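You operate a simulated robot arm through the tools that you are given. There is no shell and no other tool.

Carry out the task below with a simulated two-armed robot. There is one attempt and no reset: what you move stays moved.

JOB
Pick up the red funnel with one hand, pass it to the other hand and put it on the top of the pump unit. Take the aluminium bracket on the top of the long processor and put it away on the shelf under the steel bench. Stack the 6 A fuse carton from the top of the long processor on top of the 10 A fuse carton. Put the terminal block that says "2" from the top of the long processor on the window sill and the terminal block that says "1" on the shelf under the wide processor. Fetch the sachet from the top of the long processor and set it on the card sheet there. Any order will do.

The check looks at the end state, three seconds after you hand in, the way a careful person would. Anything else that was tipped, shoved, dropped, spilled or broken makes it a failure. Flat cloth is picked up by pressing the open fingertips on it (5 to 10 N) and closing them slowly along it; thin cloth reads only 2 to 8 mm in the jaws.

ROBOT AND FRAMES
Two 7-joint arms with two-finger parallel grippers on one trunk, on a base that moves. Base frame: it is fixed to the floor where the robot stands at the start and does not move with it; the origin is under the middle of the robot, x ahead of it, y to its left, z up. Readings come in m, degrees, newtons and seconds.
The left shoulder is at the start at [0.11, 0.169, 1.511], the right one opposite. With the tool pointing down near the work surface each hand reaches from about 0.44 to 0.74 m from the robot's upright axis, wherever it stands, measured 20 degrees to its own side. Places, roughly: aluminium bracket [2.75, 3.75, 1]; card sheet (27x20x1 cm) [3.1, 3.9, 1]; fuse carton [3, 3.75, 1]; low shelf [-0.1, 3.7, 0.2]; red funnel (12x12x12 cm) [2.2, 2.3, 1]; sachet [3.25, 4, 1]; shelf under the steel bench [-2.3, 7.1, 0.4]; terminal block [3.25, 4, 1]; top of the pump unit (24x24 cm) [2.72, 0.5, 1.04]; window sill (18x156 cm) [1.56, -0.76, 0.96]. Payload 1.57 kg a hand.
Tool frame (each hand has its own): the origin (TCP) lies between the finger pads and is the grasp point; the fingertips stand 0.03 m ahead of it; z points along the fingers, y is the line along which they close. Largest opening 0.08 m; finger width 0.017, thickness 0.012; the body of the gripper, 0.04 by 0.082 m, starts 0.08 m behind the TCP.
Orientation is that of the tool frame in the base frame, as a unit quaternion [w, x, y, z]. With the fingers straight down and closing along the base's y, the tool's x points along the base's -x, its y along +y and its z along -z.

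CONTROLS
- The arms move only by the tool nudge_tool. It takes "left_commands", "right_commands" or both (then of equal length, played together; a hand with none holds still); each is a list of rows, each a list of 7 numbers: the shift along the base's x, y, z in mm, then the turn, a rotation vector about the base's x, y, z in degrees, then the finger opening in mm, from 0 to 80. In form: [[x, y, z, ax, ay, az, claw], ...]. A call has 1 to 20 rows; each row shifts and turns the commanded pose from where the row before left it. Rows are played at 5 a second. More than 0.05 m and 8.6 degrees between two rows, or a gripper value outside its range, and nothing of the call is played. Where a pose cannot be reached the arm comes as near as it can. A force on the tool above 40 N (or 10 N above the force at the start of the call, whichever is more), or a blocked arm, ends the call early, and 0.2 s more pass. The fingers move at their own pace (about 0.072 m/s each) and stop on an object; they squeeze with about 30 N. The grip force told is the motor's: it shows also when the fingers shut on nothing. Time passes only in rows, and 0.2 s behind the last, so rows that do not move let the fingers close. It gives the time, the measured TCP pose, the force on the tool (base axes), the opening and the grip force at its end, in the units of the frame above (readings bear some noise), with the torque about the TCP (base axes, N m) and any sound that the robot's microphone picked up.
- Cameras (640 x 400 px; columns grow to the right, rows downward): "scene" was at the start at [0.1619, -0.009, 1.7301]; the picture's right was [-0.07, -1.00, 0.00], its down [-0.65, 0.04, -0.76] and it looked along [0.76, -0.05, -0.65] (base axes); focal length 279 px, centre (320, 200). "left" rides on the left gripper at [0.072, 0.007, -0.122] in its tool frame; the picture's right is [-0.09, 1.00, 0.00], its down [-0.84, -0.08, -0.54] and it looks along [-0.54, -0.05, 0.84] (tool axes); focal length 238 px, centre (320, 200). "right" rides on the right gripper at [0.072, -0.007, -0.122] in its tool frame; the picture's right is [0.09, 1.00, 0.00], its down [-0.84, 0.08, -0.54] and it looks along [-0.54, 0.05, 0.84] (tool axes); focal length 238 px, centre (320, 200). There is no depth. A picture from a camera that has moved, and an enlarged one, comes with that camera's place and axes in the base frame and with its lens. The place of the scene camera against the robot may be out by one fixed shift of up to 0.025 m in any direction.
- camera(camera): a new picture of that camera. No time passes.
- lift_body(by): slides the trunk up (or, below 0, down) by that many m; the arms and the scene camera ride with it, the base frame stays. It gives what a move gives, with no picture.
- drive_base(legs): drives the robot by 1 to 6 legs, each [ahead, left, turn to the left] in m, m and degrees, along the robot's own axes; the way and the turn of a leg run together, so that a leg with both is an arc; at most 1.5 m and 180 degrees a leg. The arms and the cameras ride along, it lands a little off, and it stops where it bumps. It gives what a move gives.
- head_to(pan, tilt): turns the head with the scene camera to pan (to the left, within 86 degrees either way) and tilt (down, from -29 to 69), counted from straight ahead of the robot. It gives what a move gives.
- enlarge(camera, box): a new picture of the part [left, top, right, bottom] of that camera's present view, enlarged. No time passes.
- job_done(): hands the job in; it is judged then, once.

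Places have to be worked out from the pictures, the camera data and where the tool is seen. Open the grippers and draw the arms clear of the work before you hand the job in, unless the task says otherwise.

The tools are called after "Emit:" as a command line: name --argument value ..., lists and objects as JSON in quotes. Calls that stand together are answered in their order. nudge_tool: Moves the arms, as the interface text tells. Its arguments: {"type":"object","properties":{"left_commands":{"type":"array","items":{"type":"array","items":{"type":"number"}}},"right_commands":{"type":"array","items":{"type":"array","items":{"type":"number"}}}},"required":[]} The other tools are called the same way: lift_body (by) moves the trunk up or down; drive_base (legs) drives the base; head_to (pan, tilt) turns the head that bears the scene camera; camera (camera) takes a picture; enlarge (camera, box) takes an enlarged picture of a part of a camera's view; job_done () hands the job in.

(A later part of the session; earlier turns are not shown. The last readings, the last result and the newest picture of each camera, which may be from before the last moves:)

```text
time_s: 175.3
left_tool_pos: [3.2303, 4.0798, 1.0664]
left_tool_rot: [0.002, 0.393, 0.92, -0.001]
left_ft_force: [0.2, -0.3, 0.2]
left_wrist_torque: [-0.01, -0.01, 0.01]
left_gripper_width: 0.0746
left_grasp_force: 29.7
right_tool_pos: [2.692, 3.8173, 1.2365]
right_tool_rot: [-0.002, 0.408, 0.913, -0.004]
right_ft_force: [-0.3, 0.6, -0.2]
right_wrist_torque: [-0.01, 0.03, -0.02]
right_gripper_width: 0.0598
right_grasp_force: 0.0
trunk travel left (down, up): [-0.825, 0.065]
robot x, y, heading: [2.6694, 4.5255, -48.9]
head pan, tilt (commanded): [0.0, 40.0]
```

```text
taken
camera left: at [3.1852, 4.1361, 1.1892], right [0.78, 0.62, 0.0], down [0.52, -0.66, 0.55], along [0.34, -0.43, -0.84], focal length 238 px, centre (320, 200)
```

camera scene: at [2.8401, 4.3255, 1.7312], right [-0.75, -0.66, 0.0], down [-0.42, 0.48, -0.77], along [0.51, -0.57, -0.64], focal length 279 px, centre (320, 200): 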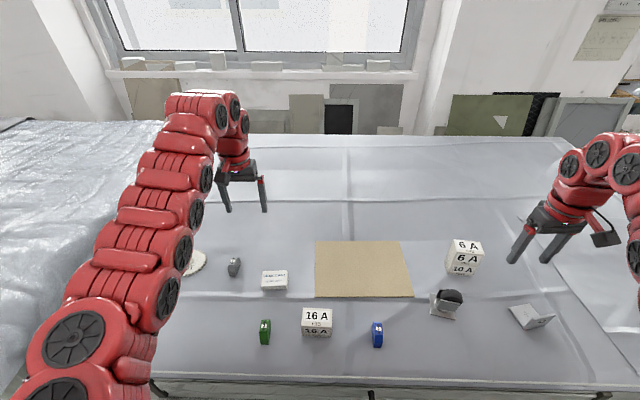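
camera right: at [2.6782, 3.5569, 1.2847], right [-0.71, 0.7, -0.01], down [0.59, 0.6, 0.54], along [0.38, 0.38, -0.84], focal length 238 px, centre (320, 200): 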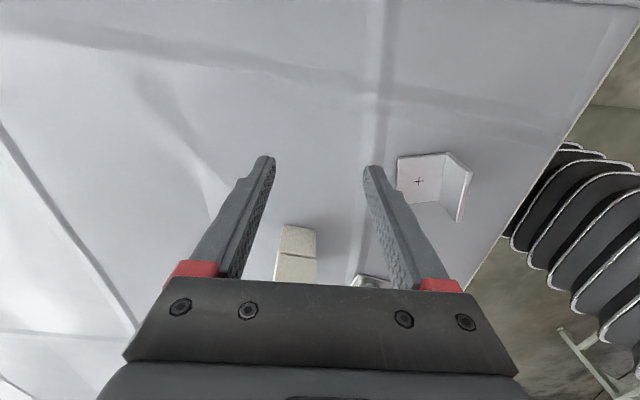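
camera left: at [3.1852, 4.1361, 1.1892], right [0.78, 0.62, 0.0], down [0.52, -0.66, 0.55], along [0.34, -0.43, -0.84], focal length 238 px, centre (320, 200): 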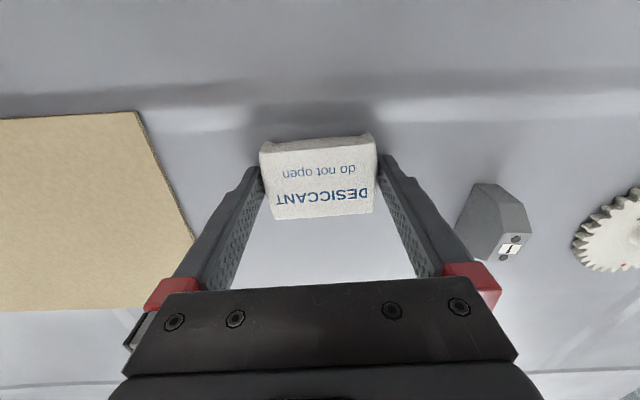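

Sachet held (74.6 mm, 30 N). I lift it 5 cm and drive 6 cm forward to bring the card within comfortable reach.

Emit:
nudge_tool --left_commands '[[0, 0, 5, 0, 0, 0, 56], [0, 0, 15, 0, 0, 0, 56], [0, 0, 20, 0, 0, 0, 56], [0, 0, 20, 0, 0, 0, 56], [0, 0, 0, 0, 0, 0, 56]]'

Emit:
drive_base --legs '[[0.06, 0, 0]]'

Emit:
camera --camera "left"

Emit:
camera --camera "scene"

```text
time_s: 176.5
left_tool_pos: [3.2293, 4.0807, 1.1295]
left_tool_rot: [0.001, 0.393, 0.92, -0.001]
left_ft_force: [0.0, -0.7, -0.4]
left_wrist_torque: [-0.04, 0.0, 0.02]
left_gripper_width: 0.074
left_grasp_force: 30.1
right_tool_pos: [2.6916, 3.8151, 1.2366]
right_tool_rot: [-0.003, 0.409, 0.912, -0.003]
right_ft_force: [-0.7, -0.4, 0.4]
right_wrist_torque: [0.01, -0.01, -0.01]
right_gripper_width: 0.0597
right_grasp_force: 0.0
trunk travel left (down, up): [-0.825, 0.065]
robot x, y, heading: [2.6703, 4.5241, -48.6]
head pan, tilt (commanded): [0.0, 40.0]
```

```text
time_s: 177.5
left_tool_pos: [3.2668, 4.0382, 1.1329]
left_tool_rot: [0.002, 0.393, 0.92, -0.002]
left_ft_force: [-0.8, 0.0, -0.6]
left_wrist_torque: [-0.01, -0.04, -0.01]
left_gripper_width: 0.074
left_grasp_force: 30.2
right_tool_pos: [2.7283, 3.7745, 1.2403]
right_tool_rot: [-0.001, 0.408, 0.913, -0.004]
right_ft_force: [-0.5, 0.6, 0.5]
right_wrist_torque: [0.02, -0.04, -0.01]
right_gripper_width: 0.06
right_grasp_force: 0.0
trunk travel left (down, up): [-0.825, 0.065]
robot x, y, heading: [2.7102, 4.4806, -48.8]
head pan, tilt (commanded): [0.0, 40.0]
```

```text
taken
camera left: at [3.2213, 4.0963, 1.2539], right [0.78, 0.62, 0.0], down [0.52, -0.65, 0.55], along [0.34, -0.43, -0.84], focal length 238 px, centre (320, 200)
```

left: 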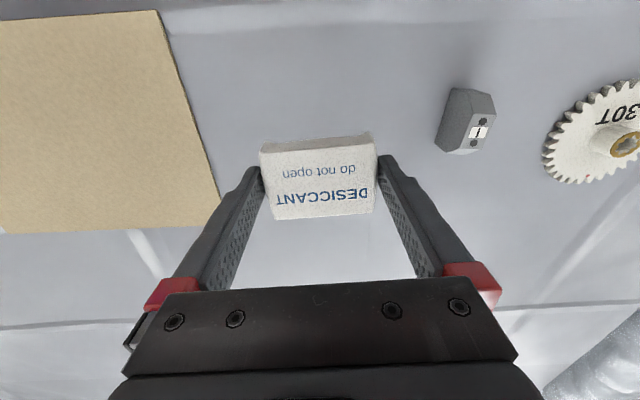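

```text
taken
camera scene: at [2.8118, 4.3599, 1.732], right [-0.75, -0.66, 0.0], down [-0.42, 0.48, -0.77], along [0.51, -0.58, -0.64], focal length 279 px, centre (320, 200)
```

scene: 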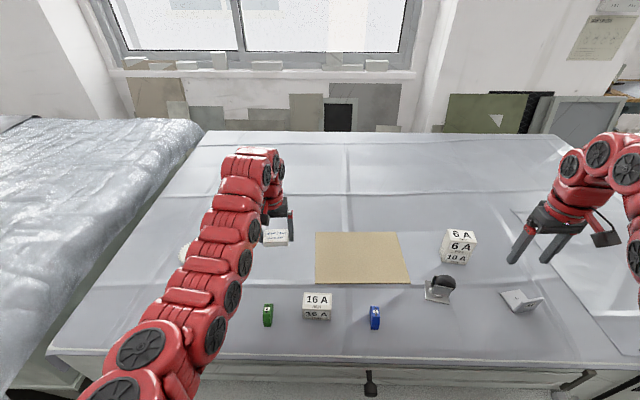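

I carry the sachet over the card (target ≈(3.093, 3.918)).

Emit:
nudge_tool --left_commands '[[-29, -20, 0, 0, 0, 0, 56], [-29, -20, 0, 0, 0, 0, 56], [-29, -20, 0, 0, 0, 0, 56], [-29, -20, 0, 0, 0, 0, 56], [-29, -20, 0, 0, 0, 0, 56], [-29, -20, 0, 0, 0, 0, 56], [0, 0, -20, 0, 0, -2, 56], [0, 0, 0, 0, 0, 0, 56]]'

Emit:
camera --camera "left"

Emit:
camera --camera "scene"

```text
time_s: 179.3
left_tool_pos: [3.094, 3.9187, 1.1184]
left_tool_rot: [0.001, 0.401, 0.916, -0.001]
left_ft_force: [0.1, 0.6, -1.4]
left_wrist_torque: [-0.01, 0.0, -0.02]
left_gripper_width: 0.0741
left_grasp_force: 29.5
left hand out of reach, approached as far as the arm can: row 7
right_tool_pos: [2.7308, 3.7712, 1.2377]
right_tool_rot: [-0.002, 0.409, 0.913, -0.004]
right_ft_force: [0.8, 0.0, -0.6]
right_wrist_torque: [0.01, -0.01, 0.02]
right_gripper_width: 0.0599
right_grasp_force: 0.1
trunk travel left (down, up): [-0.825, 0.065]
robot x, y, heading: [2.71, 4.4835, -48.5]
head pan, tilt (commanded): [0.0, 40.0]
```

```text
taken
camera left: at [3.0497, 3.9762, 1.2403], right [0.79, 0.61, 0.0], down [0.51, -0.67, 0.55], along [0.33, -0.43, -0.84], focal length 238 px, centre (320, 200)
```

left: 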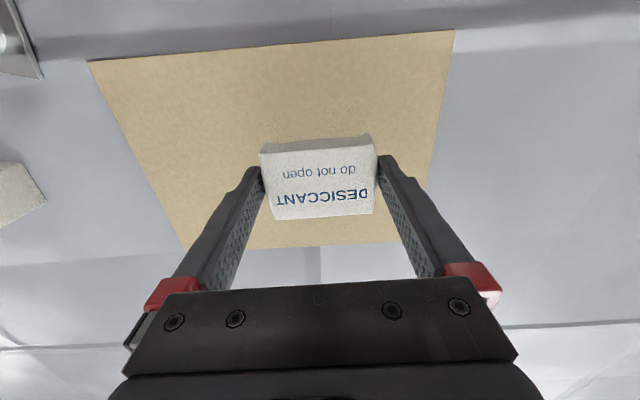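

```text
taken
camera scene: at [2.8158, 4.3554, 1.7312], right [-0.75, -0.66, 0.0], down [-0.42, 0.48, -0.77], along [0.51, -0.57, -0.64], focal length 279 px, centre (320, 200)
```

scene: 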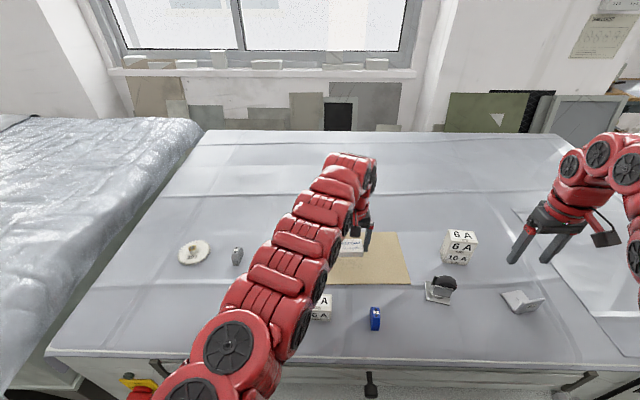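

Over the card. I lower toward it.

Emit:
nudge_tool --left_commands '[[0, 0, -10, 0, 0, 0, 56], [0, 0, -10, 0, 0, 0, 56], [0, 0, -10, 0, 0, 0, 56], [0, 0, -5, 0, 0, 0, 56], [0, 0, 0, 0, 0, 0, 56]]'

Emit:
camera --camera "left"

```text
time_s: 180.5
left_tool_pos: [3.0917, 3.9241, 1.085]
left_tool_rot: [0.002, 0.409, 0.913, -0.002]
left_ft_force: [0.0, -0.6, -1.4]
left_wrist_torque: [-0.01, -0.03, 0.06]
left_gripper_width: 0.0743
left_grasp_force: 30.2
left hand out of reach, approached as far as the arm can: row 2
right_tool_pos: [2.73, 3.7718, 1.2372]
right_tool_rot: [-0.003, 0.408, 0.913, -0.004]
right_ft_force: [0.5, -0.7, 0.4]
right_wrist_torque: [0.05, -0.02, -0.02]
right_gripper_width: 0.0599
right_grasp_force: 0.1
trunk travel left (down, up): [-0.825, 0.065]
robot x, y, heading: [2.7114, 4.483, -48.6]
head pan, tilt (commanded): [0.0, 40.0]
```

```text
taken
camera left: at [3.0492, 3.9823, 1.2054], right [0.8, 0.59, 0.0], down [0.5, -0.67, 0.55], along [0.32, -0.44, -0.84], focal length 238 px, centre (320, 200)
```

left: 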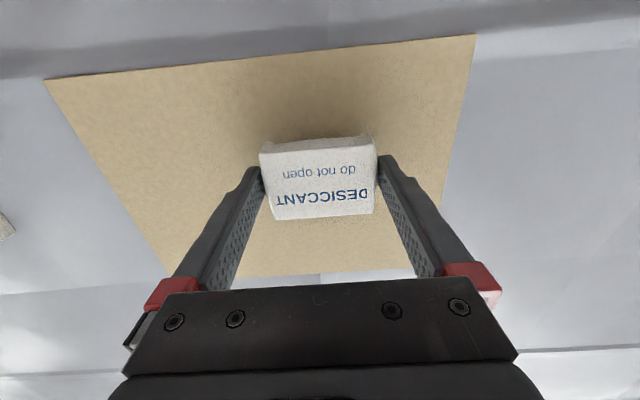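

Within the card's outline. I lower the last millimetres.

Emit:
nudge_tool --left_commands '[[0, 0, -2, 0, 0, 0, 56], [0, 0, -2, 0, 0, 0, 56], [0, 0, -1.5, 0, 0, 0, 56], [0, 0, 0, 0, 0, 0, 56]]'

```text
time_s: 181.5
left_tool_pos: [3.0937, 3.9243, 1.0802]
left_tool_rot: [0.002, 0.409, 0.912, -0.001]
left_ft_force: [-0.7, 0.4, -0.8]
left_wrist_torque: [0.02, 0.01, -0.01]
left_gripper_width: 0.0741
left_grasp_force: 30.3
right_tool_pos: [2.7309, 3.7729, 1.2384]
right_tool_rot: [-0.003, 0.408, 0.913, -0.004]
right_ft_force: [0.1, -0.3, 0.9]
right_wrist_torque: [0.01, -0.02, -0.01]
right_gripper_width: 0.0601
right_grasp_force: 0.1
trunk travel left (down, up): [-0.825, 0.065]
robot x, y, heading: [2.7064, 4.4826, -48.5]
head pan, tilt (commanded): [0.0, 40.0]
```

No contact yet; a few more small steps.

Emit:
nudge_tool --left_commands '[[0, 0, -1.5, 0, 0, 0, 56], [0, 0, -1.5, 0, 0, 0, 56], [0, 0, -1.5, 0, 0, 0, 56], [0, 0, 0, 0, 0, 0, 56]]'

```text
time_s: 182.5
left_tool_pos: [3.0925, 3.9252, 1.0759]
left_tool_rot: [0.002, 0.409, 0.912, -0.002]
left_ft_force: [0.3, -0.9, -0.3]
left_wrist_torque: [-0.02, 0.01, 0.02]
left_gripper_width: 0.0743
left_grasp_force: 30.2
right_tool_pos: [2.7311, 3.7718, 1.2366]
right_tool_rot: [-0.002, 0.408, 0.913, -0.004]
right_ft_force: [0.4, -0.3, 0.3]
right_wrist_torque: [0.03, 0.04, -0.02]
right_gripper_width: 0.06
right_grasp_force: 0.1
trunk travel left (down, up): [-0.825, 0.065]
robot x, y, heading: [2.7086, 4.4844, -48.5]
head pan, tilt (commanded): [0.0, 40.0]
```

Perhaps just touching. Two more 1 mm steps.

Emit:
nudge_tool --left_commands '[[0, 0, -1, 0, 0, 0, 56], [0, 0, -1, 0, 0, 0, 56], [0, 0, 0, 0, 0, 0, 56]]'

Emit:
enlarge --camera "scene" --box '[290, 200, 430, 300]'

```text
time_s: 183.3
left_tool_pos: [3.0925, 3.9226, 1.0736]
left_tool_rot: [0.002, 0.409, 0.913, -0.001]
left_ft_force: [0.4, 0.5, -0.4]
left_wrist_torque: [0.03, -0.01, 0.03]
left_gripper_width: 0.0741
left_grasp_force: 30.5
right_tool_pos: [2.7304, 3.7718, 1.2374]
right_tool_rot: [-0.002, 0.409, 0.913, -0.003]
right_ft_force: [-0.4, 0.4, 0.4]
right_wrist_torque: [0.02, 0.03, 0.03]
right_gripper_width: 0.0599
right_grasp_force: 0.1
trunk travel left (down, up): [-0.825, 0.065]
robot x, y, heading: [2.706, 4.484, -48.8]
head pan, tilt (commanded): [0.0, 40.0]
```

```text
4.00 times, centred on (360, 250) of scene
camera zoom: at [2.8156, 4.3553, 1.7312], right [-0.75, -0.66, 0.0], down [-0.42, 0.48, -0.77], along [0.51, -0.57, -0.64], focal length 1115 px, centre (160, 0)
```

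zoom: 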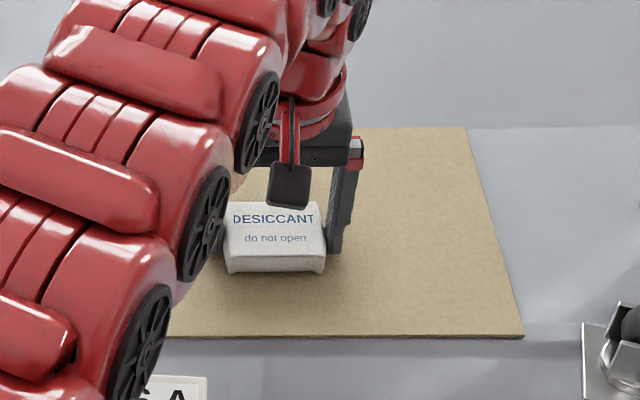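

Card looks thinner than 1 cm. I continue down in 1 mm steps until a contact force shows.

Emit:
nudge_tool --left_commands '[[0, 0, -1, 0, 0, 0, 56], [0, 0, -1, 0, 0, 0, 56], [0, 0, -1, 0, 0, 0, 56], [0, 0, 0, 0, 0, 0, 56]]'

```text
time_s: 184.3
left_tool_pos: [3.0919, 3.9242, 1.0713]
left_tool_rot: [0.002, 0.409, 0.913, -0.002]
left_ft_force: [0.6, 0.0, 5.1]
left_wrist_torque: [0.12, -0.08, -0.04]
left_gripper_width: 0.0742
left_grasp_force: 30.1
right_tool_pos: [2.7298, 3.7723, 1.2381]
right_tool_rot: [-0.003, 0.408, 0.913, -0.004]
right_ft_force: [0.0, -0.1, -0.7]
right_wrist_torque: [0.02, 0.03, -0.01]
right_gripper_width: 0.06
right_grasp_force: 0.2
trunk travel left (down, up): [-0.825, 0.065]
robot x, y, heading: [2.712, 4.4838, -48.6]
head pan, tilt (commanded): [0.0, 40.0]
```

Contact (5 N). I open fully and rise straight up.

Emit:
nudge_tool --left_commands '[[0, 0, 0, 0, 0, 0, 74], [0, 0, 0, 0, 0, 0, 77], [0, 0, 0, 0, 0, 0, 80], [0, 0, 0, 0, 0, 0, 80], [0, 0, 3, 0, 0, 0, 80], [0, 0, 8, 0, 0, 0, 80], [0, 0, 15, 0, 0, 0, 80], [0, 0, 20, 0, 0, 0, 80], [0, 0, 25, 0, 0, 0, 80], [0, 0, 25, 0, 0, 0, 80]]'

Emit:
camera --camera "left"

Emit:
enlarge --camera "scene" --box '[290, 200, 430, 300]'

```text
time_s: 186.5
left_tool_pos: [3.0939, 3.9243, 1.1668]
left_tool_rot: [0.002, 0.409, 0.913, -0.002]
left_ft_force: [0.7, 0.2, 0.1]
left_wrist_torque: [0.04, -0.01, 0.01]
left_gripper_width: 0.0802
left_grasp_force: 0.1
right_tool_pos: [2.7299, 3.772, 1.2371]
right_tool_rot: [-0.002, 0.408, 0.913, -0.004]
right_ft_force: [0.5, -0.3, -0.4]
right_wrist_torque: [0.01, 0.0, -0.03]
right_gripper_width: 0.0599
right_grasp_force: 0.0
trunk travel left (down, up): [-0.825, 0.065]
robot x, y, heading: [2.7099, 4.4826, -48.7]
head pan, tilt (commanded): [0.0, 40.0]
```

```text
taken
camera left: at [3.0505, 3.9828, 1.2891], right [0.8, 0.59, 0.0], down [0.5, -0.67, 0.55], along [0.32, -0.44, -0.84], focal length 238 px, centre (320, 200)
```

left: 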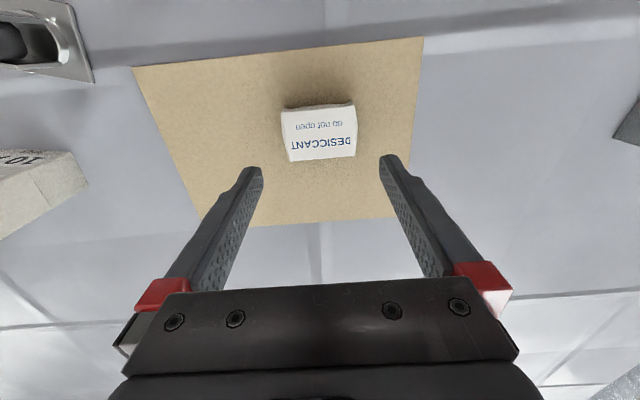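

```text
4.00 times, centred on (360, 250) of scene
camera zoom: at [2.8154, 4.3558, 1.7313], right [-0.75, -0.66, 0.0], down [-0.42, 0.48, -0.77], along [0.51, -0.57, -0.64], focal length 1115 px, centre (160, 0)
```

zoom: 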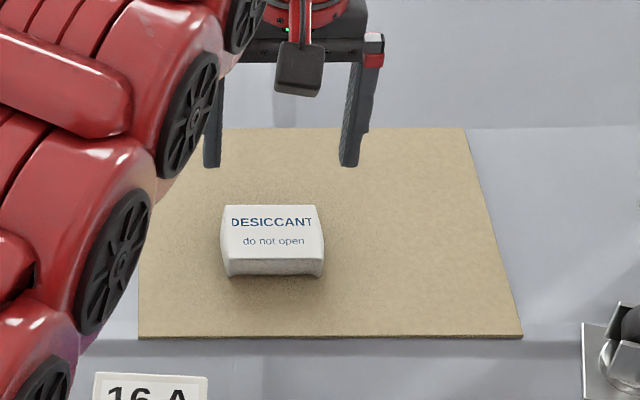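

The sachet sits on the card. For the grey "1" I'll use a 35° forward-tilted grasp (suits the low shelf later), so I raise the left hand and back the base off 13 cm.

Emit:
nudge_tool --left_commands '[[0, 0, 20, 0, 0, -2, 80], [0, 0, 20, 0, 0, -2, 80], [0, 0, 5, 0, 0, -1.8, 80]]'

Emit:
drive_base --legs '[[-0.13, 0, 0]]'

```text
time_s: 187.3
left_tool_pos: [3.085, 3.9273, 1.2099]
left_tool_rot: [0.001, 0.455, 0.891, -0.002]
left_ft_force: [0.4, -0.3, 0.2]
left_wrist_torque: [-0.03, 0.01, 0.02]
left_gripper_width: 0.0799
left_grasp_force: 0.1
left hand out of reach, approached as far as the arm can: row 2
right_tool_pos: [2.7291, 3.7723, 1.2364]
right_tool_rot: [-0.003, 0.408, 0.913, -0.004]
right_ft_force: [1.0, 0.6, 0.1]
right_wrist_torque: [0.01, -0.02, 0.03]
right_gripper_width: 0.0599
right_grasp_force: 0.1
trunk travel left (down, up): [-0.825, 0.065]
robot x, y, heading: [2.7102, 4.481, -48.6]
head pan, tilt (commanded): [0.0, 40.0]
```

```text
time_s: 188.6
left_tool_pos: [3.0008, 4.0223, 1.21]
left_tool_rot: [0.001, 0.454, 0.891, -0.002]
left_ft_force: [0.0, -0.5, 0.1]
left_wrist_torque: [0.01, 0.04, 0.0]
left_gripper_width: 0.08
left_grasp_force: 0.0
right_tool_pos: [2.6473, 3.8674, 1.2356]
right_tool_rot: [-0.004, 0.408, 0.913, -0.003]
right_ft_force: [-0.3, -0.3, 0.5]
right_wrist_torque: [0.03, 0.03, 0.01]
right_gripper_width: 0.0598
right_grasp_force: 0.1
trunk travel left (down, up): [-0.825, 0.065]
robot x, y, heading: [2.6262, 4.5768, -48.7]
head pan, tilt (commanded): [0.0, 40.0]
```

Now I move the left hand behind/above the grey block while tilting it 35° forward.

Emit:
nudge_tool --left_commands '[[39.4, 18.3, 0, -3.54, -2.572, 0, 70], [39.4, 18.3, 0, -3.54, -2.572, 0, 60], [39.4, 18.3, 0, -3.54, -2.572, 0, 60], [39.4, 18.3, 0, -3.54, -2.572, 0, 60], [39.4, 18.3, 0, -3.54, -2.572, 0, 60], [39.4, 18.3, 0, -3.54, -2.572, 0, 60], [39.4, 18.3, 0, -3.54, -2.572, 0, 60], [39.4, 18.3, 0, -3.54, -2.572, 0, 60], [0, 0, 0, 0, 0, 0, 60]]'

Emit:
camera --camera "left"

Emit:
camera --camera "scene"

```text
time_s: 190.6
left_tool_pos: [3.3142, 4.1671, 1.212]
left_tool_rot: [0.269, 0.435, 0.848, -0.139]
left_ft_force: [0.3, -0.1, 0.7]
left_wrist_torque: [0.02, -0.02, 0.0]
left_gripper_width: 0.0599
left_grasp_force: 0.0
right_tool_pos: [2.6453, 3.8687, 1.2373]
right_tool_rot: [-0.002, 0.409, 0.913, -0.004]
right_ft_force: [-0.6, -0.1, 0.8]
right_wrist_torque: [0.05, -0.01, 0.02]
right_gripper_width: 0.0599
right_grasp_force: 0.0
trunk travel left (down, up): [-0.825, 0.065]
robot x, y, heading: [2.625, 4.579, -48.7]
head pan, tilt (commanded): [0.0, 40.0]
```

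```text
taken
camera left: at [3.244, 4.2747, 1.2701], right [0.85, 0.52, 0.05], down [0.15, -0.35, 0.93], along [0.5, -0.78, -0.37], focal length 238 px, centre (320, 200)
```

left: 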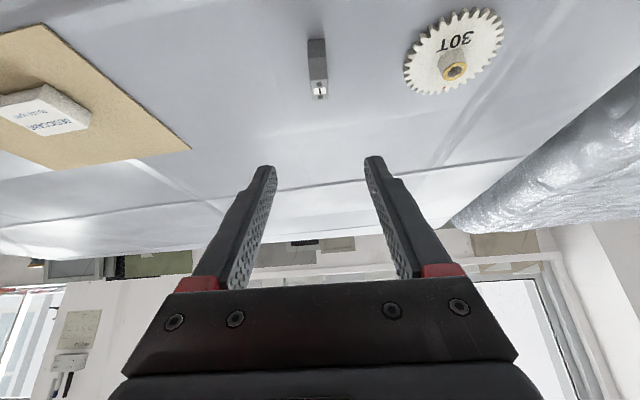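

```text
taken
camera scene: at [2.7299, 4.4515, 1.7313], right [-0.75, -0.66, 0.0], down [-0.42, 0.48, -0.77], along [0.51, -0.57, -0.64], focal length 279 px, centre (320, 200)
```

scene: 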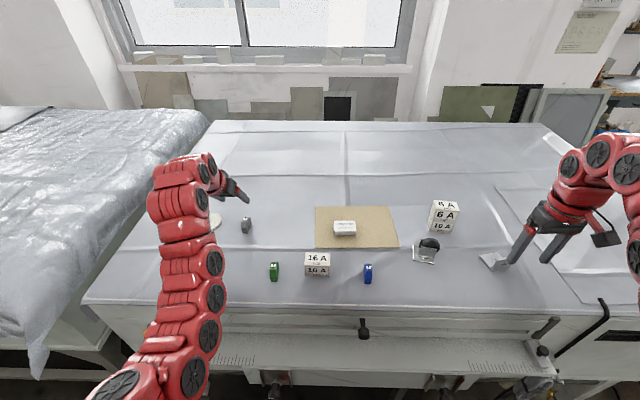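

Aligned: the block is dead centre between the fingers. I lower to the pre-grasp point and then advance most of the way along the fingers.

Emit:
nudge_tool --left_commands '[[0.6, 0.5, -26.5, 0, 0, 0, 60], [0.6, 0.5, -26.5, 0, 0, 0, 60], [0.6, 0.5, -26.5, 0, 0, 0, 60], [5.4, -7.5, -13.1, 0, 0, 0, 60], [5.4, -7.5, -13.1, 0, 0, 0, 60], [5.4, -7.5, -13.1, 0, 0, 0, 60], [0, 0, 0, 0, 0, 0, 60]]'

Emit:
camera --camera "left"

Emit:
enlarge --camera "scene" --box '[190, 170, 310, 260]'

```text
time_s: 192.2
left_tool_pos: [3.3337, 4.1494, 1.0919]
left_tool_rot: [0.269, 0.434, 0.849, -0.139]
left_ft_force: [0.3, -0.6, -1.2]
left_wrist_torque: [-0.01, -0.02, 0.0]
left_gripper_width: 0.06
left_grasp_force: 0.0
right_tool_pos: [2.6461, 3.8685, 1.2371]
right_tool_rot: [-0.003, 0.409, 0.913, -0.004]
right_ft_force: [0.1, 0.4, 0.3]
right_wrist_torque: [-0.03, -0.02, 0.0]
right_gripper_width: 0.06
right_grasp_force: 0.1
trunk travel left (down, up): [-0.825, 0.065]
robot x, y, heading: [2.6255, 4.5799, -48.6]
head pan, tilt (commanded): [0.0, 40.0]
```

```text
taken
camera left: at [3.2648, 4.257, 1.1498], right [0.85, 0.52, 0.05], down [0.16, -0.34, 0.93], along [0.5, -0.78, -0.37], focal length 238 px, centre (320, 200)
```

left: 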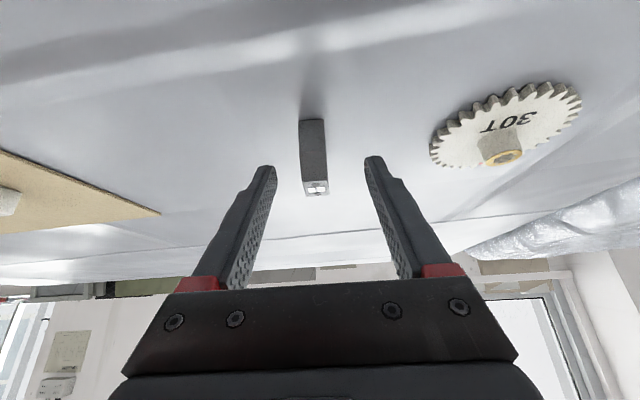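

```text
4.44 times, centred on (250, 215) of scene
camera zoom: at [2.7305, 4.452, 1.7313], right [-0.75, -0.66, 0.0], down [-0.42, 0.48, -0.77], along [0.51, -0.57, -0.64], focal length 1239 px, centre (631, 133)
```

zoom: 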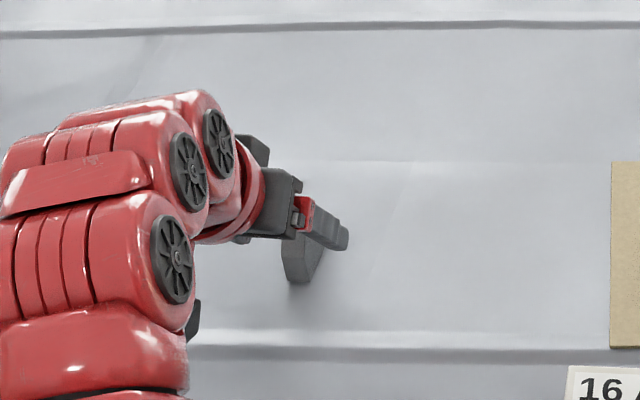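

The block's near end is centred between the fingers. I advance the last 3 cm and close.

Emit:
nudge_tool --left_commands '[[4.1, -7.4, -8.6, 0, 0, 0, 60], [4.1, -7.4, -8.6, 0, 0, 0, 60], [4.1, -7.4, -8.0, 0, 0, 0, 60], [0, 0, 0, 0, 0, 0, 60]]'

Emit:
camera --camera "left"

```text
time_s: 193.2
left_tool_pos: [3.3445, 4.1274, 1.0662]
left_tool_rot: [0.27, 0.434, 0.849, -0.139]
left_ft_force: [-1.1, 0.9, 0.2]
left_wrist_torque: [0.02, -0.01, 0.0]
left_gripper_width: 0.06
left_grasp_force: 0.1
right_tool_pos: [2.6462, 3.8679, 1.2365]
right_tool_rot: [-0.003, 0.408, 0.913, -0.004]
right_ft_force: [0.0, -0.1, -0.5]
right_wrist_torque: [-0.04, -0.03, 0.01]
right_gripper_width: 0.0602
right_grasp_force: 0.1
trunk travel left (down, up): [-0.825, 0.065]
robot x, y, heading: [2.626, 4.5786, -48.6]
head pan, tilt (commanded): [0.0, 40.0]
```

```text
taken
camera left: at [3.2746, 4.235, 1.1243], right [0.85, 0.52, 0.05], down [0.16, -0.34, 0.93], along [0.5, -0.78, -0.37], focal length 238 px, centre (320, 200)
```

left: 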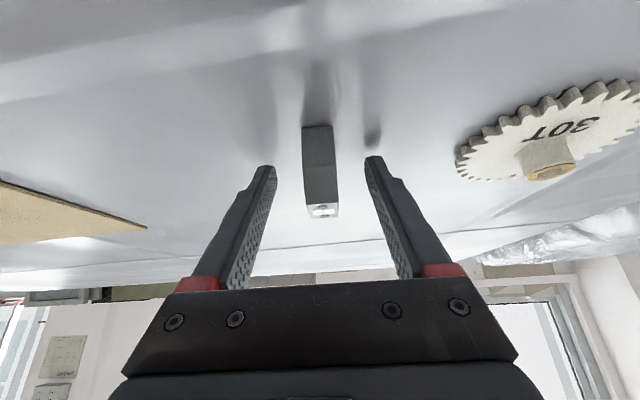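

Centred; closing on the block.

Emit:
nudge_tool --left_commands '[[0, 0, 0, 0, 0, 0, 45], [0, 0, 0, 0, 0, 0, 34], [0, 0, 0, 0, 0, 0, 27], [0, 0, 0, 0, 0, 0, 22], [0, 0, 0, 0, 0, 0, 18], [0, 0, 0, 0, 0, 0, 14], [0, 0, 0, 0, 0, 0, 8], [0, 0, 0, 0, 0, 0, 8]]'

Emit:
camera --camera "left"

```text
time_s: 195.0
left_tool_pos: [3.3439, 4.1271, 1.0664]
left_tool_rot: [0.27, 0.434, 0.848, -0.139]
left_ft_force: [1.0, -0.3, 2.4]
left_wrist_torque: [0.01, -0.03, 0.0]
left_gripper_width: 0.0172
left_grasp_force: 29.9
right_tool_pos: [2.645, 3.8685, 1.2372]
right_tool_rot: [-0.002, 0.408, 0.913, -0.003]
right_ft_force: [0.1, -0.2, -1.0]
right_wrist_torque: [0.02, 0.0, 0.0]
right_gripper_width: 0.06
right_grasp_force: 0.1
trunk travel left (down, up): [-0.825, 0.065]
robot x, y, heading: [2.6256, 4.5816, -48.7]
head pan, tilt (commanded): [0.0, 40.0]
```

```text
taken
camera left: at [3.2742, 4.235, 1.1243], right [0.85, 0.52, 0.05], down [0.16, -0.34, 0.93], along [0.5, -0.78, -0.37], focal length 238 px, centre (320, 200)
```

left: 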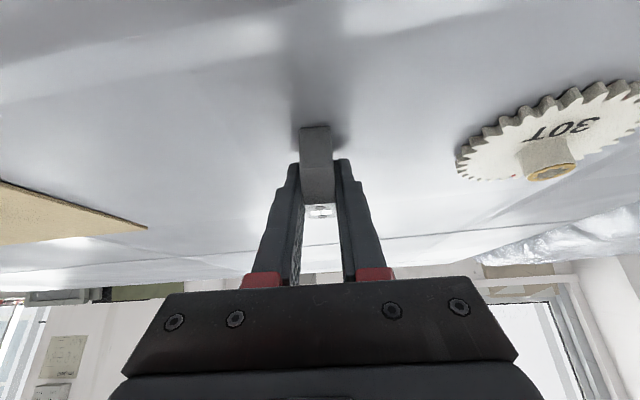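

The "1" block is held (17.2 mm, 30 N). I lift it 12 cm.

Emit:
nudge_tool --left_commands '[[0, 0, 10, 0, 0, 0, 8], [0, 0, 25, 0, 0, 0, 8], [0, 0, 30, 0, 0, 0, 8], [0, 0, 30, 0, 0, 0, 8], [0, 0, 30, 0, 0, 0, 8], [0, 0, 0, 0, 0, 0, 8]]'

Emit:
camera --camera "left"

Emit:
camera --camera "scene"

```text
time_s: 196.4
left_tool_pos: [3.3448, 4.1267, 1.1924]
left_tool_rot: [0.269, 0.434, 0.849, -0.138]
left_ft_force: [0.6, 0.9, -0.1]
left_wrist_torque: [-0.02, 0.01, -0.02]
left_gripper_width: 0.0173
left_grasp_force: 30.0
right_tool_pos: [2.6471, 3.8678, 1.2371]
right_tool_rot: [-0.002, 0.409, 0.913, -0.003]
right_ft_force: [0.2, -0.1, 0.1]
right_wrist_torque: [0.02, 0.03, 0.03]
right_gripper_width: 0.06
right_grasp_force: 0.1
trunk travel left (down, up): [-0.825, 0.065]
robot x, y, heading: [2.6221, 4.5825, -48.6]
head pan, tilt (commanded): [0.0, 40.0]
```

```text
taken
camera left: at [3.2761, 4.2349, 1.2514], right [0.85, 0.52, 0.05], down [0.16, -0.35, 0.93], along [0.5, -0.78, -0.38], focal length 238 px, centre (320, 200)
```

left: 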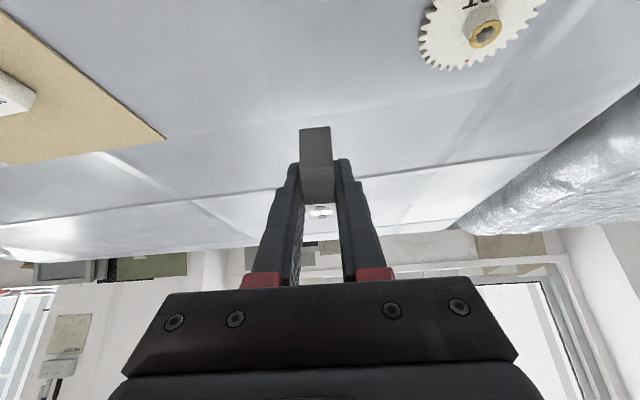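

```text
taken
camera scene: at [2.731, 4.4518, 1.7312], right [-0.75, -0.66, 0.0], down [-0.43, 0.48, -0.77], along [0.51, -0.57, -0.64], focal length 279 px, centre (320, 200)
```

scene: 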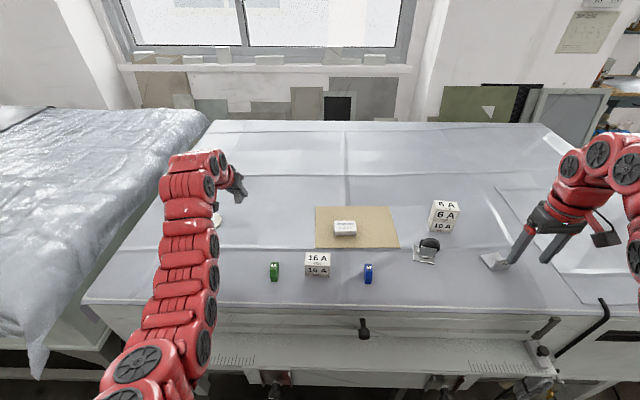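

Next the bracket with the right hand, also with a tilted grasp. I back off 10 cm and shift right 30 cm.

Emit:
drive_base --legs '[[-0.1, 0, 0], [0, -0.3, 0]]'

Emit:
camera --camera "scene"

Emit:
camera --camera "right"

```text
time_s: 199.1
left_tool_pos: [3.0643, 4.0113, 1.1926]
left_tool_rot: [0.268, 0.433, 0.849, -0.139]
left_ft_force: [0.3, 0.5, -1.2]
left_wrist_torque: [0.05, 0.02, 0.01]
left_gripper_width: 0.017
left_grasp_force: 30.0
right_tool_pos: [2.3654, 3.753, 1.2372]
right_tool_rot: [-0.003, 0.408, 0.913, -0.004]
right_ft_force: [-0.2, -0.4, -0.4]
right_wrist_torque: [0.0, 0.03, 0.0]
right_gripper_width: 0.06
right_grasp_force: 0.1
trunk travel left (down, up): [-0.825, 0.065]
robot x, y, heading: [2.3419, 4.4604, -49.0]
head pan, tilt (commanded): [0.0, 40.0]
```

```text
taken
camera scene: at [2.4493, 4.3366, 1.7312], right [-0.75, -0.66, 0.0], down [-0.43, 0.48, -0.77], along [0.51, -0.57, -0.64], focal length 279 px, centre (320, 200)
```

scene: 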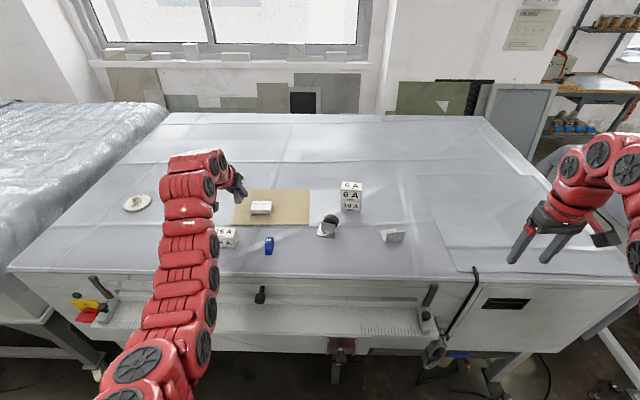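

```text
taken
camera right: at [2.3139, 3.8018, 1.3593], right [0.68, 0.73, -0.01], down [0.62, -0.57, 0.54], along [0.39, -0.37, -0.84], focal length 238 px, centre (320, 200)
```

right: 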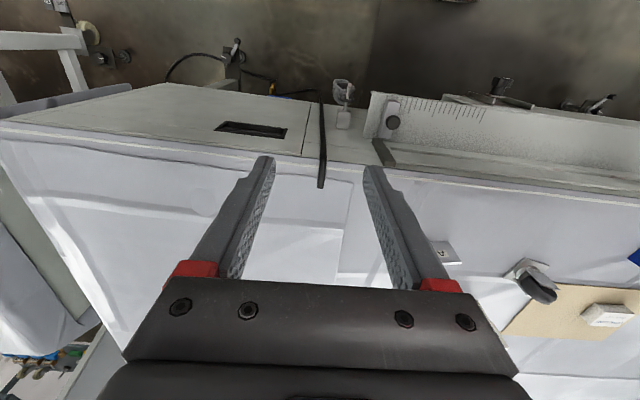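

Bracket is now ~0.74 m ahead, 0.23 m right. I yaw the right hand 8° to match its fold line and tilt it 35° forward above the pre-grasp point.

Emit:
nudge_tool --right_commands '[[0, 0, 0, 0, 0, 8.3, 80], [31.1, 3.1, -2.1, -2.813, -3.351, 0, 80], [31.1, 3.1, -2.1, -2.813, -3.351, 0, 80], [31.1, 3.1, -2.1, -2.813, -3.351, 0, 80], [31.1, 3.1, -2.1, -2.813, -3.351, 0, 80], [31.1, 3.1, -2.1, -2.813, -3.351, 0, 80], [31.1, 3.1, -2.1, -2.813, -3.351, 0, 80], [31.1, 3.1, -2.1, -2.813, -3.351, 0, 80], [31.1, 3.1, -2.1, -2.813, -3.351, 0, 80], [0, 0, 0, 0, 0, 0, 80]]'

Emit:
camera --camera "right"

Emit:
enlarge --camera "scene" --box '[330, 170, 490, 270]'

```text
time_s: 201.3
left_tool_pos: [3.064, 4.0121, 1.1927]
left_tool_rot: [0.27, 0.433, 0.849, -0.137]
left_ft_force: [0.7, -0.5, -1.1]
left_wrist_torque: [0.01, -0.01, -0.05]
left_gripper_width: 0.0175
left_grasp_force: 29.8
right_tool_pos: [2.3627, 3.746, 1.2401]
right_tool_rot: [0.033, 0.341, 0.939, -0.016]
right_ft_force: [-0.2, 0.8, -0.3]
right_wrist_torque: [-0.01, -0.03, -0.01]
right_gripper_width: 0.08
right_grasp_force: 0.1
right hand out of reach, approached as far as the arm can: row 2, 3, 4, 5, 6, 7, 8, 9
trunk travel left (down, up): [-0.825, 0.065]
robot x, y, heading: [2.3406, 4.462, -48.7]
head pan, tilt (commanded): [0.0, 40.0]
```

```text
taken
camera right: at [2.2984, 3.793, 1.3555], right [0.57, 0.82, -0.01], down [0.66, -0.45, 0.6], along [0.49, -0.35, -0.8], focal length 238 px, centre (320, 200)
```

right: 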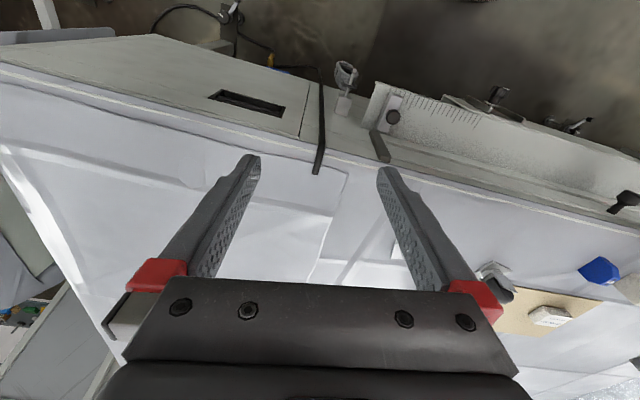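

```text
4.00 times, centred on (410, 220) of scene
camera zoom: at [2.4478, 4.3359, 1.7312], right [-0.75, -0.66, 0.0], down [-0.43, 0.48, -0.77], along [0.51, -0.57, -0.64], focal length 1115 px, centre (-40, 120)
```

zoom: 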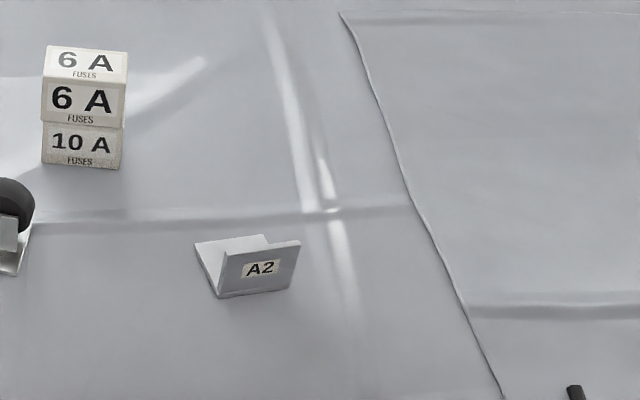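

The hand was too close in to tilt. I first extend it outward with the present attitude, then tilt.

Emit:
nudge_tool --right_commands '[[35, -15, 0, 0, 0, 0, 80], [35, -15, 0, 0, 0, 0, 80], [40, 0, 0, 0, 0, 0, 80], [40, 5, 0, 0, 0, 0, 80], [40, 20, -5, 0, 0, 0, 80], [35, 20, -5, 0, 0, 0, 80], [0, 0, 0, 0, 0, 0, 80]]'

Emit:
camera --camera "right"

```text
time_s: 202.9
left_tool_pos: [3.0626, 4.0112, 1.1933]
left_tool_rot: [0.27, 0.433, 0.849, -0.138]
left_ft_force: [0.3, 0.5, -0.4]
left_wrist_torque: [0.04, 0.02, 0.0]
left_gripper_width: 0.0171
left_grasp_force: 30.1
right_tool_pos: [2.5869, 3.765, 1.2282]
right_tool_rot: [0.033, 0.341, 0.939, -0.016]
right_ft_force: [0.0, -0.7, -0.2]
right_wrist_torque: [0.02, 0.0, 0.01]
right_gripper_width: 0.0799
right_grasp_force: 0.0
trunk travel left (down, up): [-0.825, 0.065]
robot x, y, heading: [2.3449, 4.4595, -48.9]
head pan, tilt (commanded): [0.0, 40.0]
```

```text
taken
camera right: at [2.5219, 3.8111, 1.3446], right [0.57, 0.82, -0.01], down [0.66, -0.45, 0.6], along [0.49, -0.35, -0.8], focal length 238 px, centre (320, 200)
```

right: 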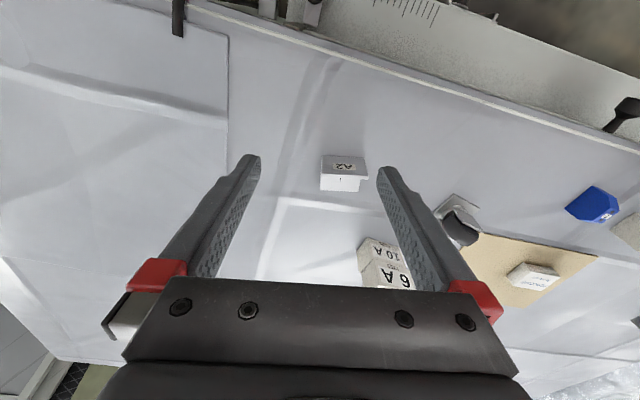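

Now the tilt: seven rows about the lateral axis while moving to the pre-grasp position.

Emit:
nudge_tool --right_commands '[[3.9, 1.8, -4, -2.83, -3.37, 0, 80], [3.9, 1.8, -4, -2.83, -3.37, 0, 80], [3.9, 1.8, -4, -2.83, -3.37, 0, 80], [3.9, 1.8, -4, -2.83, -3.37, 0, 80], [3.9, 1.8, -4, -2.83, -3.37, 0, 80], [3.9, 1.8, -4, -2.83, -3.37, 0, 80], [3.9, 1.8, -4, -2.83, -3.37, 0, 80], [0, 0, 0, 0, 0, 0, 80]]'

Emit:
camera --camera "right"

Emit:
camera --camera "scene"

```text
time_s: 204.7
left_tool_pos: [3.0633, 4.0119, 1.1926]
left_tool_rot: [0.269, 0.433, 0.849, -0.138]
left_ft_force: [0.4, 0.2, -0.7]
left_wrist_torque: [-0.02, 0.02, -0.03]
left_gripper_width: 0.0173
left_grasp_force: 29.9
right_tool_pos: [2.6134, 3.7763, 1.2]
right_tool_rot: [0.282, 0.326, 0.896, -0.106]
right_ft_force: [-0.4, 0.4, -0.6]
right_wrist_torque: [-0.02, -0.01, 0.0]
right_gripper_width: 0.0797
right_grasp_force: 0.1
trunk travel left (down, up): [-0.825, 0.065]
robot x, y, heading: [2.3387, 4.4649, -48.7]
head pan, tilt (commanded): [0.0, 40.0]
```

```text
taken
camera right: at [2.512, 3.8542, 1.2586], right [0.58, 0.81, -0.06], down [0.34, -0.18, 0.92], along [0.74, -0.56, -0.38], focal length 238 px, centre (320, 200)
```

right: 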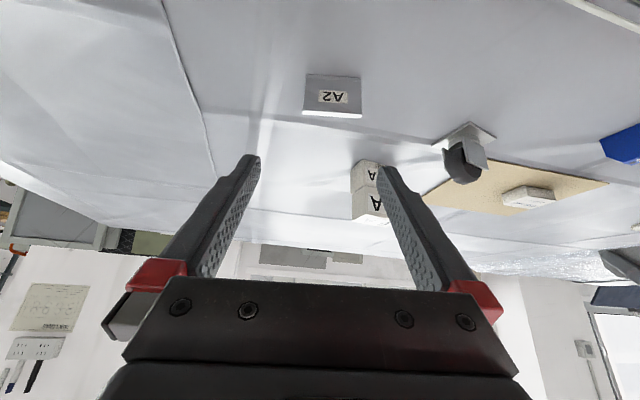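

```text
taken
camera scene: at [2.4475, 4.3356, 1.7313], right [-0.75, -0.66, 0.0], down [-0.43, 0.48, -0.77], along [0.51, -0.57, -0.64], focal length 279 px, centre (320, 200)
```

scene: 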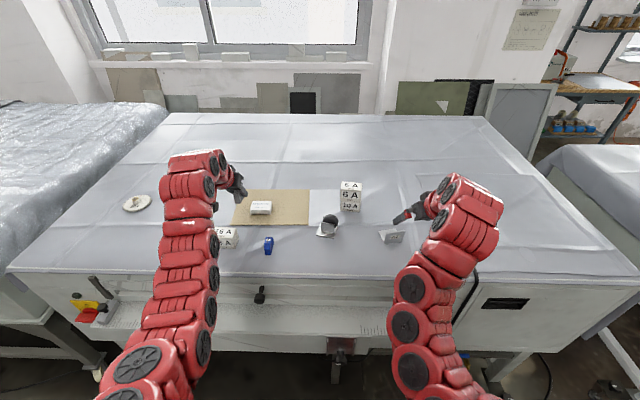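

The wrist camera puts the fold line mid at ≈(2.666, 3.745), direction 51°. I go to the pre-grasp point and look again.

Emit:
nudge_tool --right_commands '[[5.1, 0.2, -22, 0, 0, 0, 80], [5.1, 0.2, -22, 0, 0, 0, 80], [5.1, 0.2, -22, 0, 0, 0, 80], [0, 0, 0, 0, 0, 0, 80]]'

Emit:
camera --camera "right"

```text
time_s: 205.7
left_tool_pos: [3.0641, 4.0138, 1.1937]
left_tool_rot: [0.268, 0.433, 0.849, -0.138]
left_ft_force: [0.3, -0.2, -1.4]
left_wrist_torque: [-0.01, -0.03, 0.04]
left_gripper_width: 0.0172
left_grasp_force: 30.1
right_tool_pos: [2.6288, 3.7761, 1.1338]
right_tool_rot: [0.282, 0.325, 0.897, -0.106]
right_ft_force: [0.2, -0.2, -0.3]
right_wrist_torque: [0.01, -0.02, 0.01]
right_gripper_width: 0.0803
right_grasp_force: 0.1
trunk travel left (down, up): [-0.825, 0.065]
robot x, y, heading: [2.3442, 4.4621, -48.5]
head pan, tilt (commanded): [0.0, 40.0]
```

```text
taken
camera right: at [2.5275, 3.8535, 1.1924], right [0.58, 0.81, -0.06], down [0.34, -0.18, 0.92], along [0.74, -0.56, -0.38], focal length 238 px, centre (320, 200)
```

right: 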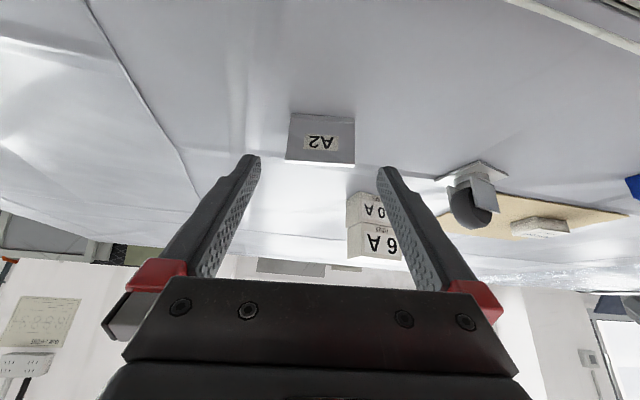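

Aligned to within a millimetre laterally. I advance along the fingers so they straddle the bracket's side edges.

Emit:
nudge_tool --right_commands '[[7, -6, -13.1, 0, 0, 0, 80], [7, -6, -13.1, 0, 0, 0, 80], [7, -6, -13.1, 0, 0, 0, 80], [7, -6, -13.1, 0, 0, 0, 80], [6.5, -5.5, -12, 0, 0, 0, 80], [0, 0, 0, 0, 0, 0, 80]]'

Emit:
camera --camera "right"

Emit:
enlarge --camera "scene" --box '[340, 170, 480, 270]'

```text
time_s: 207.1
left_tool_pos: [3.0638, 4.0121, 1.1938]
left_tool_rot: [0.269, 0.433, 0.849, -0.138]
left_ft_force: [0.5, 0.7, -0.2]
left_wrist_torque: [0.01, -0.01, 0.03]
left_gripper_width: 0.0171
left_grasp_force: 30.0
right_tool_pos: [2.664, 3.7442, 1.0724]
right_tool_rot: [0.281, 0.327, 0.896, -0.107]
right_ft_force: [-0.5, 0.4, 0.0]
right_wrist_torque: [0.0, -0.05, 0.0]
right_gripper_width: 0.0803
right_grasp_force: 0.1
trunk travel left (down, up): [-0.825, 0.065]
robot x, y, heading: [2.3443, 4.4591, -48.6]
head pan, tilt (commanded): [0.0, 40.0]
```

```text
taken
camera right: at [2.5629, 3.8225, 1.1308], right [0.58, 0.81, -0.06], down [0.34, -0.18, 0.92], along [0.74, -0.56, -0.38], focal length 238 px, centre (320, 200)
```

right: 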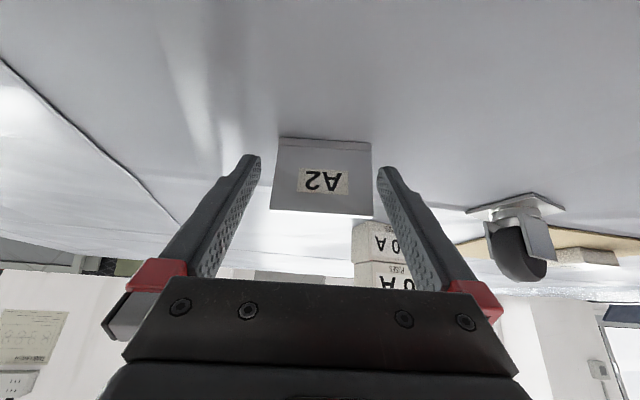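

```text
4.00 times, centred on (410, 220) of scene
camera zoom: at [2.4479, 4.336, 1.7313], right [-0.75, -0.66, 0.0], down [-0.43, 0.48, -0.77], along [0.51, -0.57, -0.64], focal length 1115 px, centre (-40, 120)
```

zoom: 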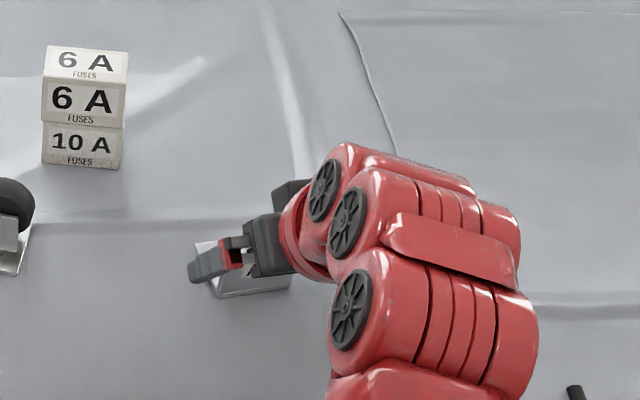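

The bracket stands between the fingers, well centred. I close slowly on its side edges.

Emit:
nudge_tool --right_commands '[[0, 0, 0, 0, 0, 0, 74], [0, 0, 0, 0, 0, 0, 69], [0, 0, 0, 0, 0, 0, 65], [0, 0, 0, 0, 0, 0, 62], [0, 0, 0, 0, 0, 0, 60], [0, 0, 0, 0, 0, 0, 57], [0, 0, 0, 0, 0, 0, 53], [0, 0, 0, 0, 0, 0, 50], [0, 0, 0, 0, 0, 0, 50]]'

Emit:
camera --camera "right"

```text
time_s: 209.1
left_tool_pos: [3.064, 4.0118, 1.1935]
left_tool_rot: [0.269, 0.433, 0.849, -0.137]
left_ft_force: [-0.3, 0.3, -0.2]
left_wrist_torque: [-0.01, 0.03, -0.01]
left_gripper_width: 0.0172
left_grasp_force: 29.9
right_tool_pos: [2.6654, 3.7447, 1.0729]
right_tool_rot: [0.281, 0.326, 0.896, -0.106]
right_ft_force: [-0.2, -1.4, 1.3]
right_wrist_torque: [-0.01, -0.06, 0.0]
right_gripper_width: 0.0596
right_grasp_force: 30.3
trunk travel left (down, up): [-0.825, 0.065]
robot x, y, heading: [2.3406, 4.4628, -48.5]
head pan, tilt (commanded): [0.0, 40.0]
```

```text
taken
camera right: at [2.5629, 3.8224, 1.1309], right [0.58, 0.81, -0.06], down [0.34, -0.18, 0.92], along [0.74, -0.56, -0.38], focal length 238 px, centre (320, 200)
```

right: 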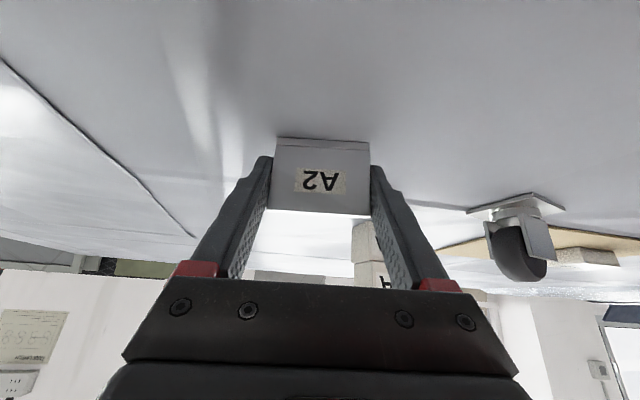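

Gripped on both edges (59.6 mm, 30 N). I lift it up.

Emit:
nudge_tool --right_commands '[[0, 0, 8, 0, 0, 0, 50], [0, 0, 15, 0, 0, 0, 50], [0, 0, 25, 0, 0, 0, 50], [0, 0, 25, 0, 0, 0, 50], [0, 0, 25, 0, 0, 0, 50], [0, 0, 20, 0, 0, 0, 50], [0, 0, 0, 0, 0, 0, 50]]'

Emit:
camera --camera "right"

Emit:
camera --camera "scene"

```text
time_s: 210.7
left_tool_pos: [3.0638, 4.0115, 1.1932]
left_tool_rot: [0.27, 0.433, 0.849, -0.138]
left_ft_force: [0.2, -0.4, 0.4]
left_wrist_torque: [-0.01, -0.02, -0.02]
left_gripper_width: 0.0171
left_grasp_force: 30.1
right_tool_pos: [2.6627, 3.7485, 1.1898]
right_tool_rot: [0.281, 0.327, 0.896, -0.106]
right_ft_force: [0.9, 0.6, -1.3]
right_wrist_torque: [-0.02, 0.0, 0.01]
right_gripper_width: 0.0595
right_grasp_force: 29.9
trunk travel left (down, up): [-0.825, 0.065]
robot x, y, heading: [2.3434, 4.4651, -48.6]
head pan, tilt (commanded): [0.0, 40.0]
```

```text
taken
camera right: at [2.5615, 3.8255, 1.248], right [0.58, 0.81, -0.06], down [0.34, -0.18, 0.92], along [0.74, -0.56, -0.38], focal length 238 px, centre (320, 200)
```

right: 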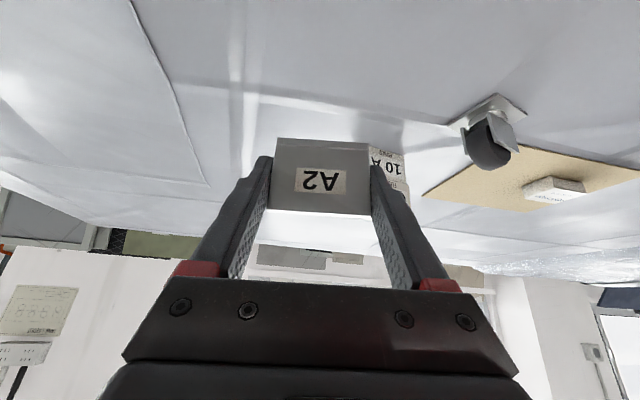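

```text
taken
camera scene: at [2.4482, 4.3356, 1.7312], right [-0.75, -0.66, 0.0], down [-0.43, 0.48, -0.77], along [0.51, -0.57, -0.64], focal length 279 px, centre (320, 200)
```

scene: 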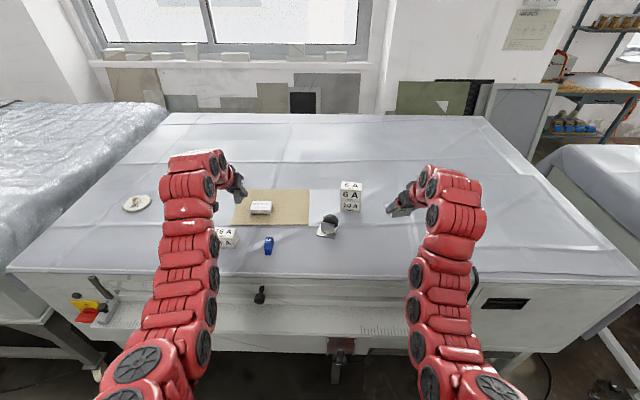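

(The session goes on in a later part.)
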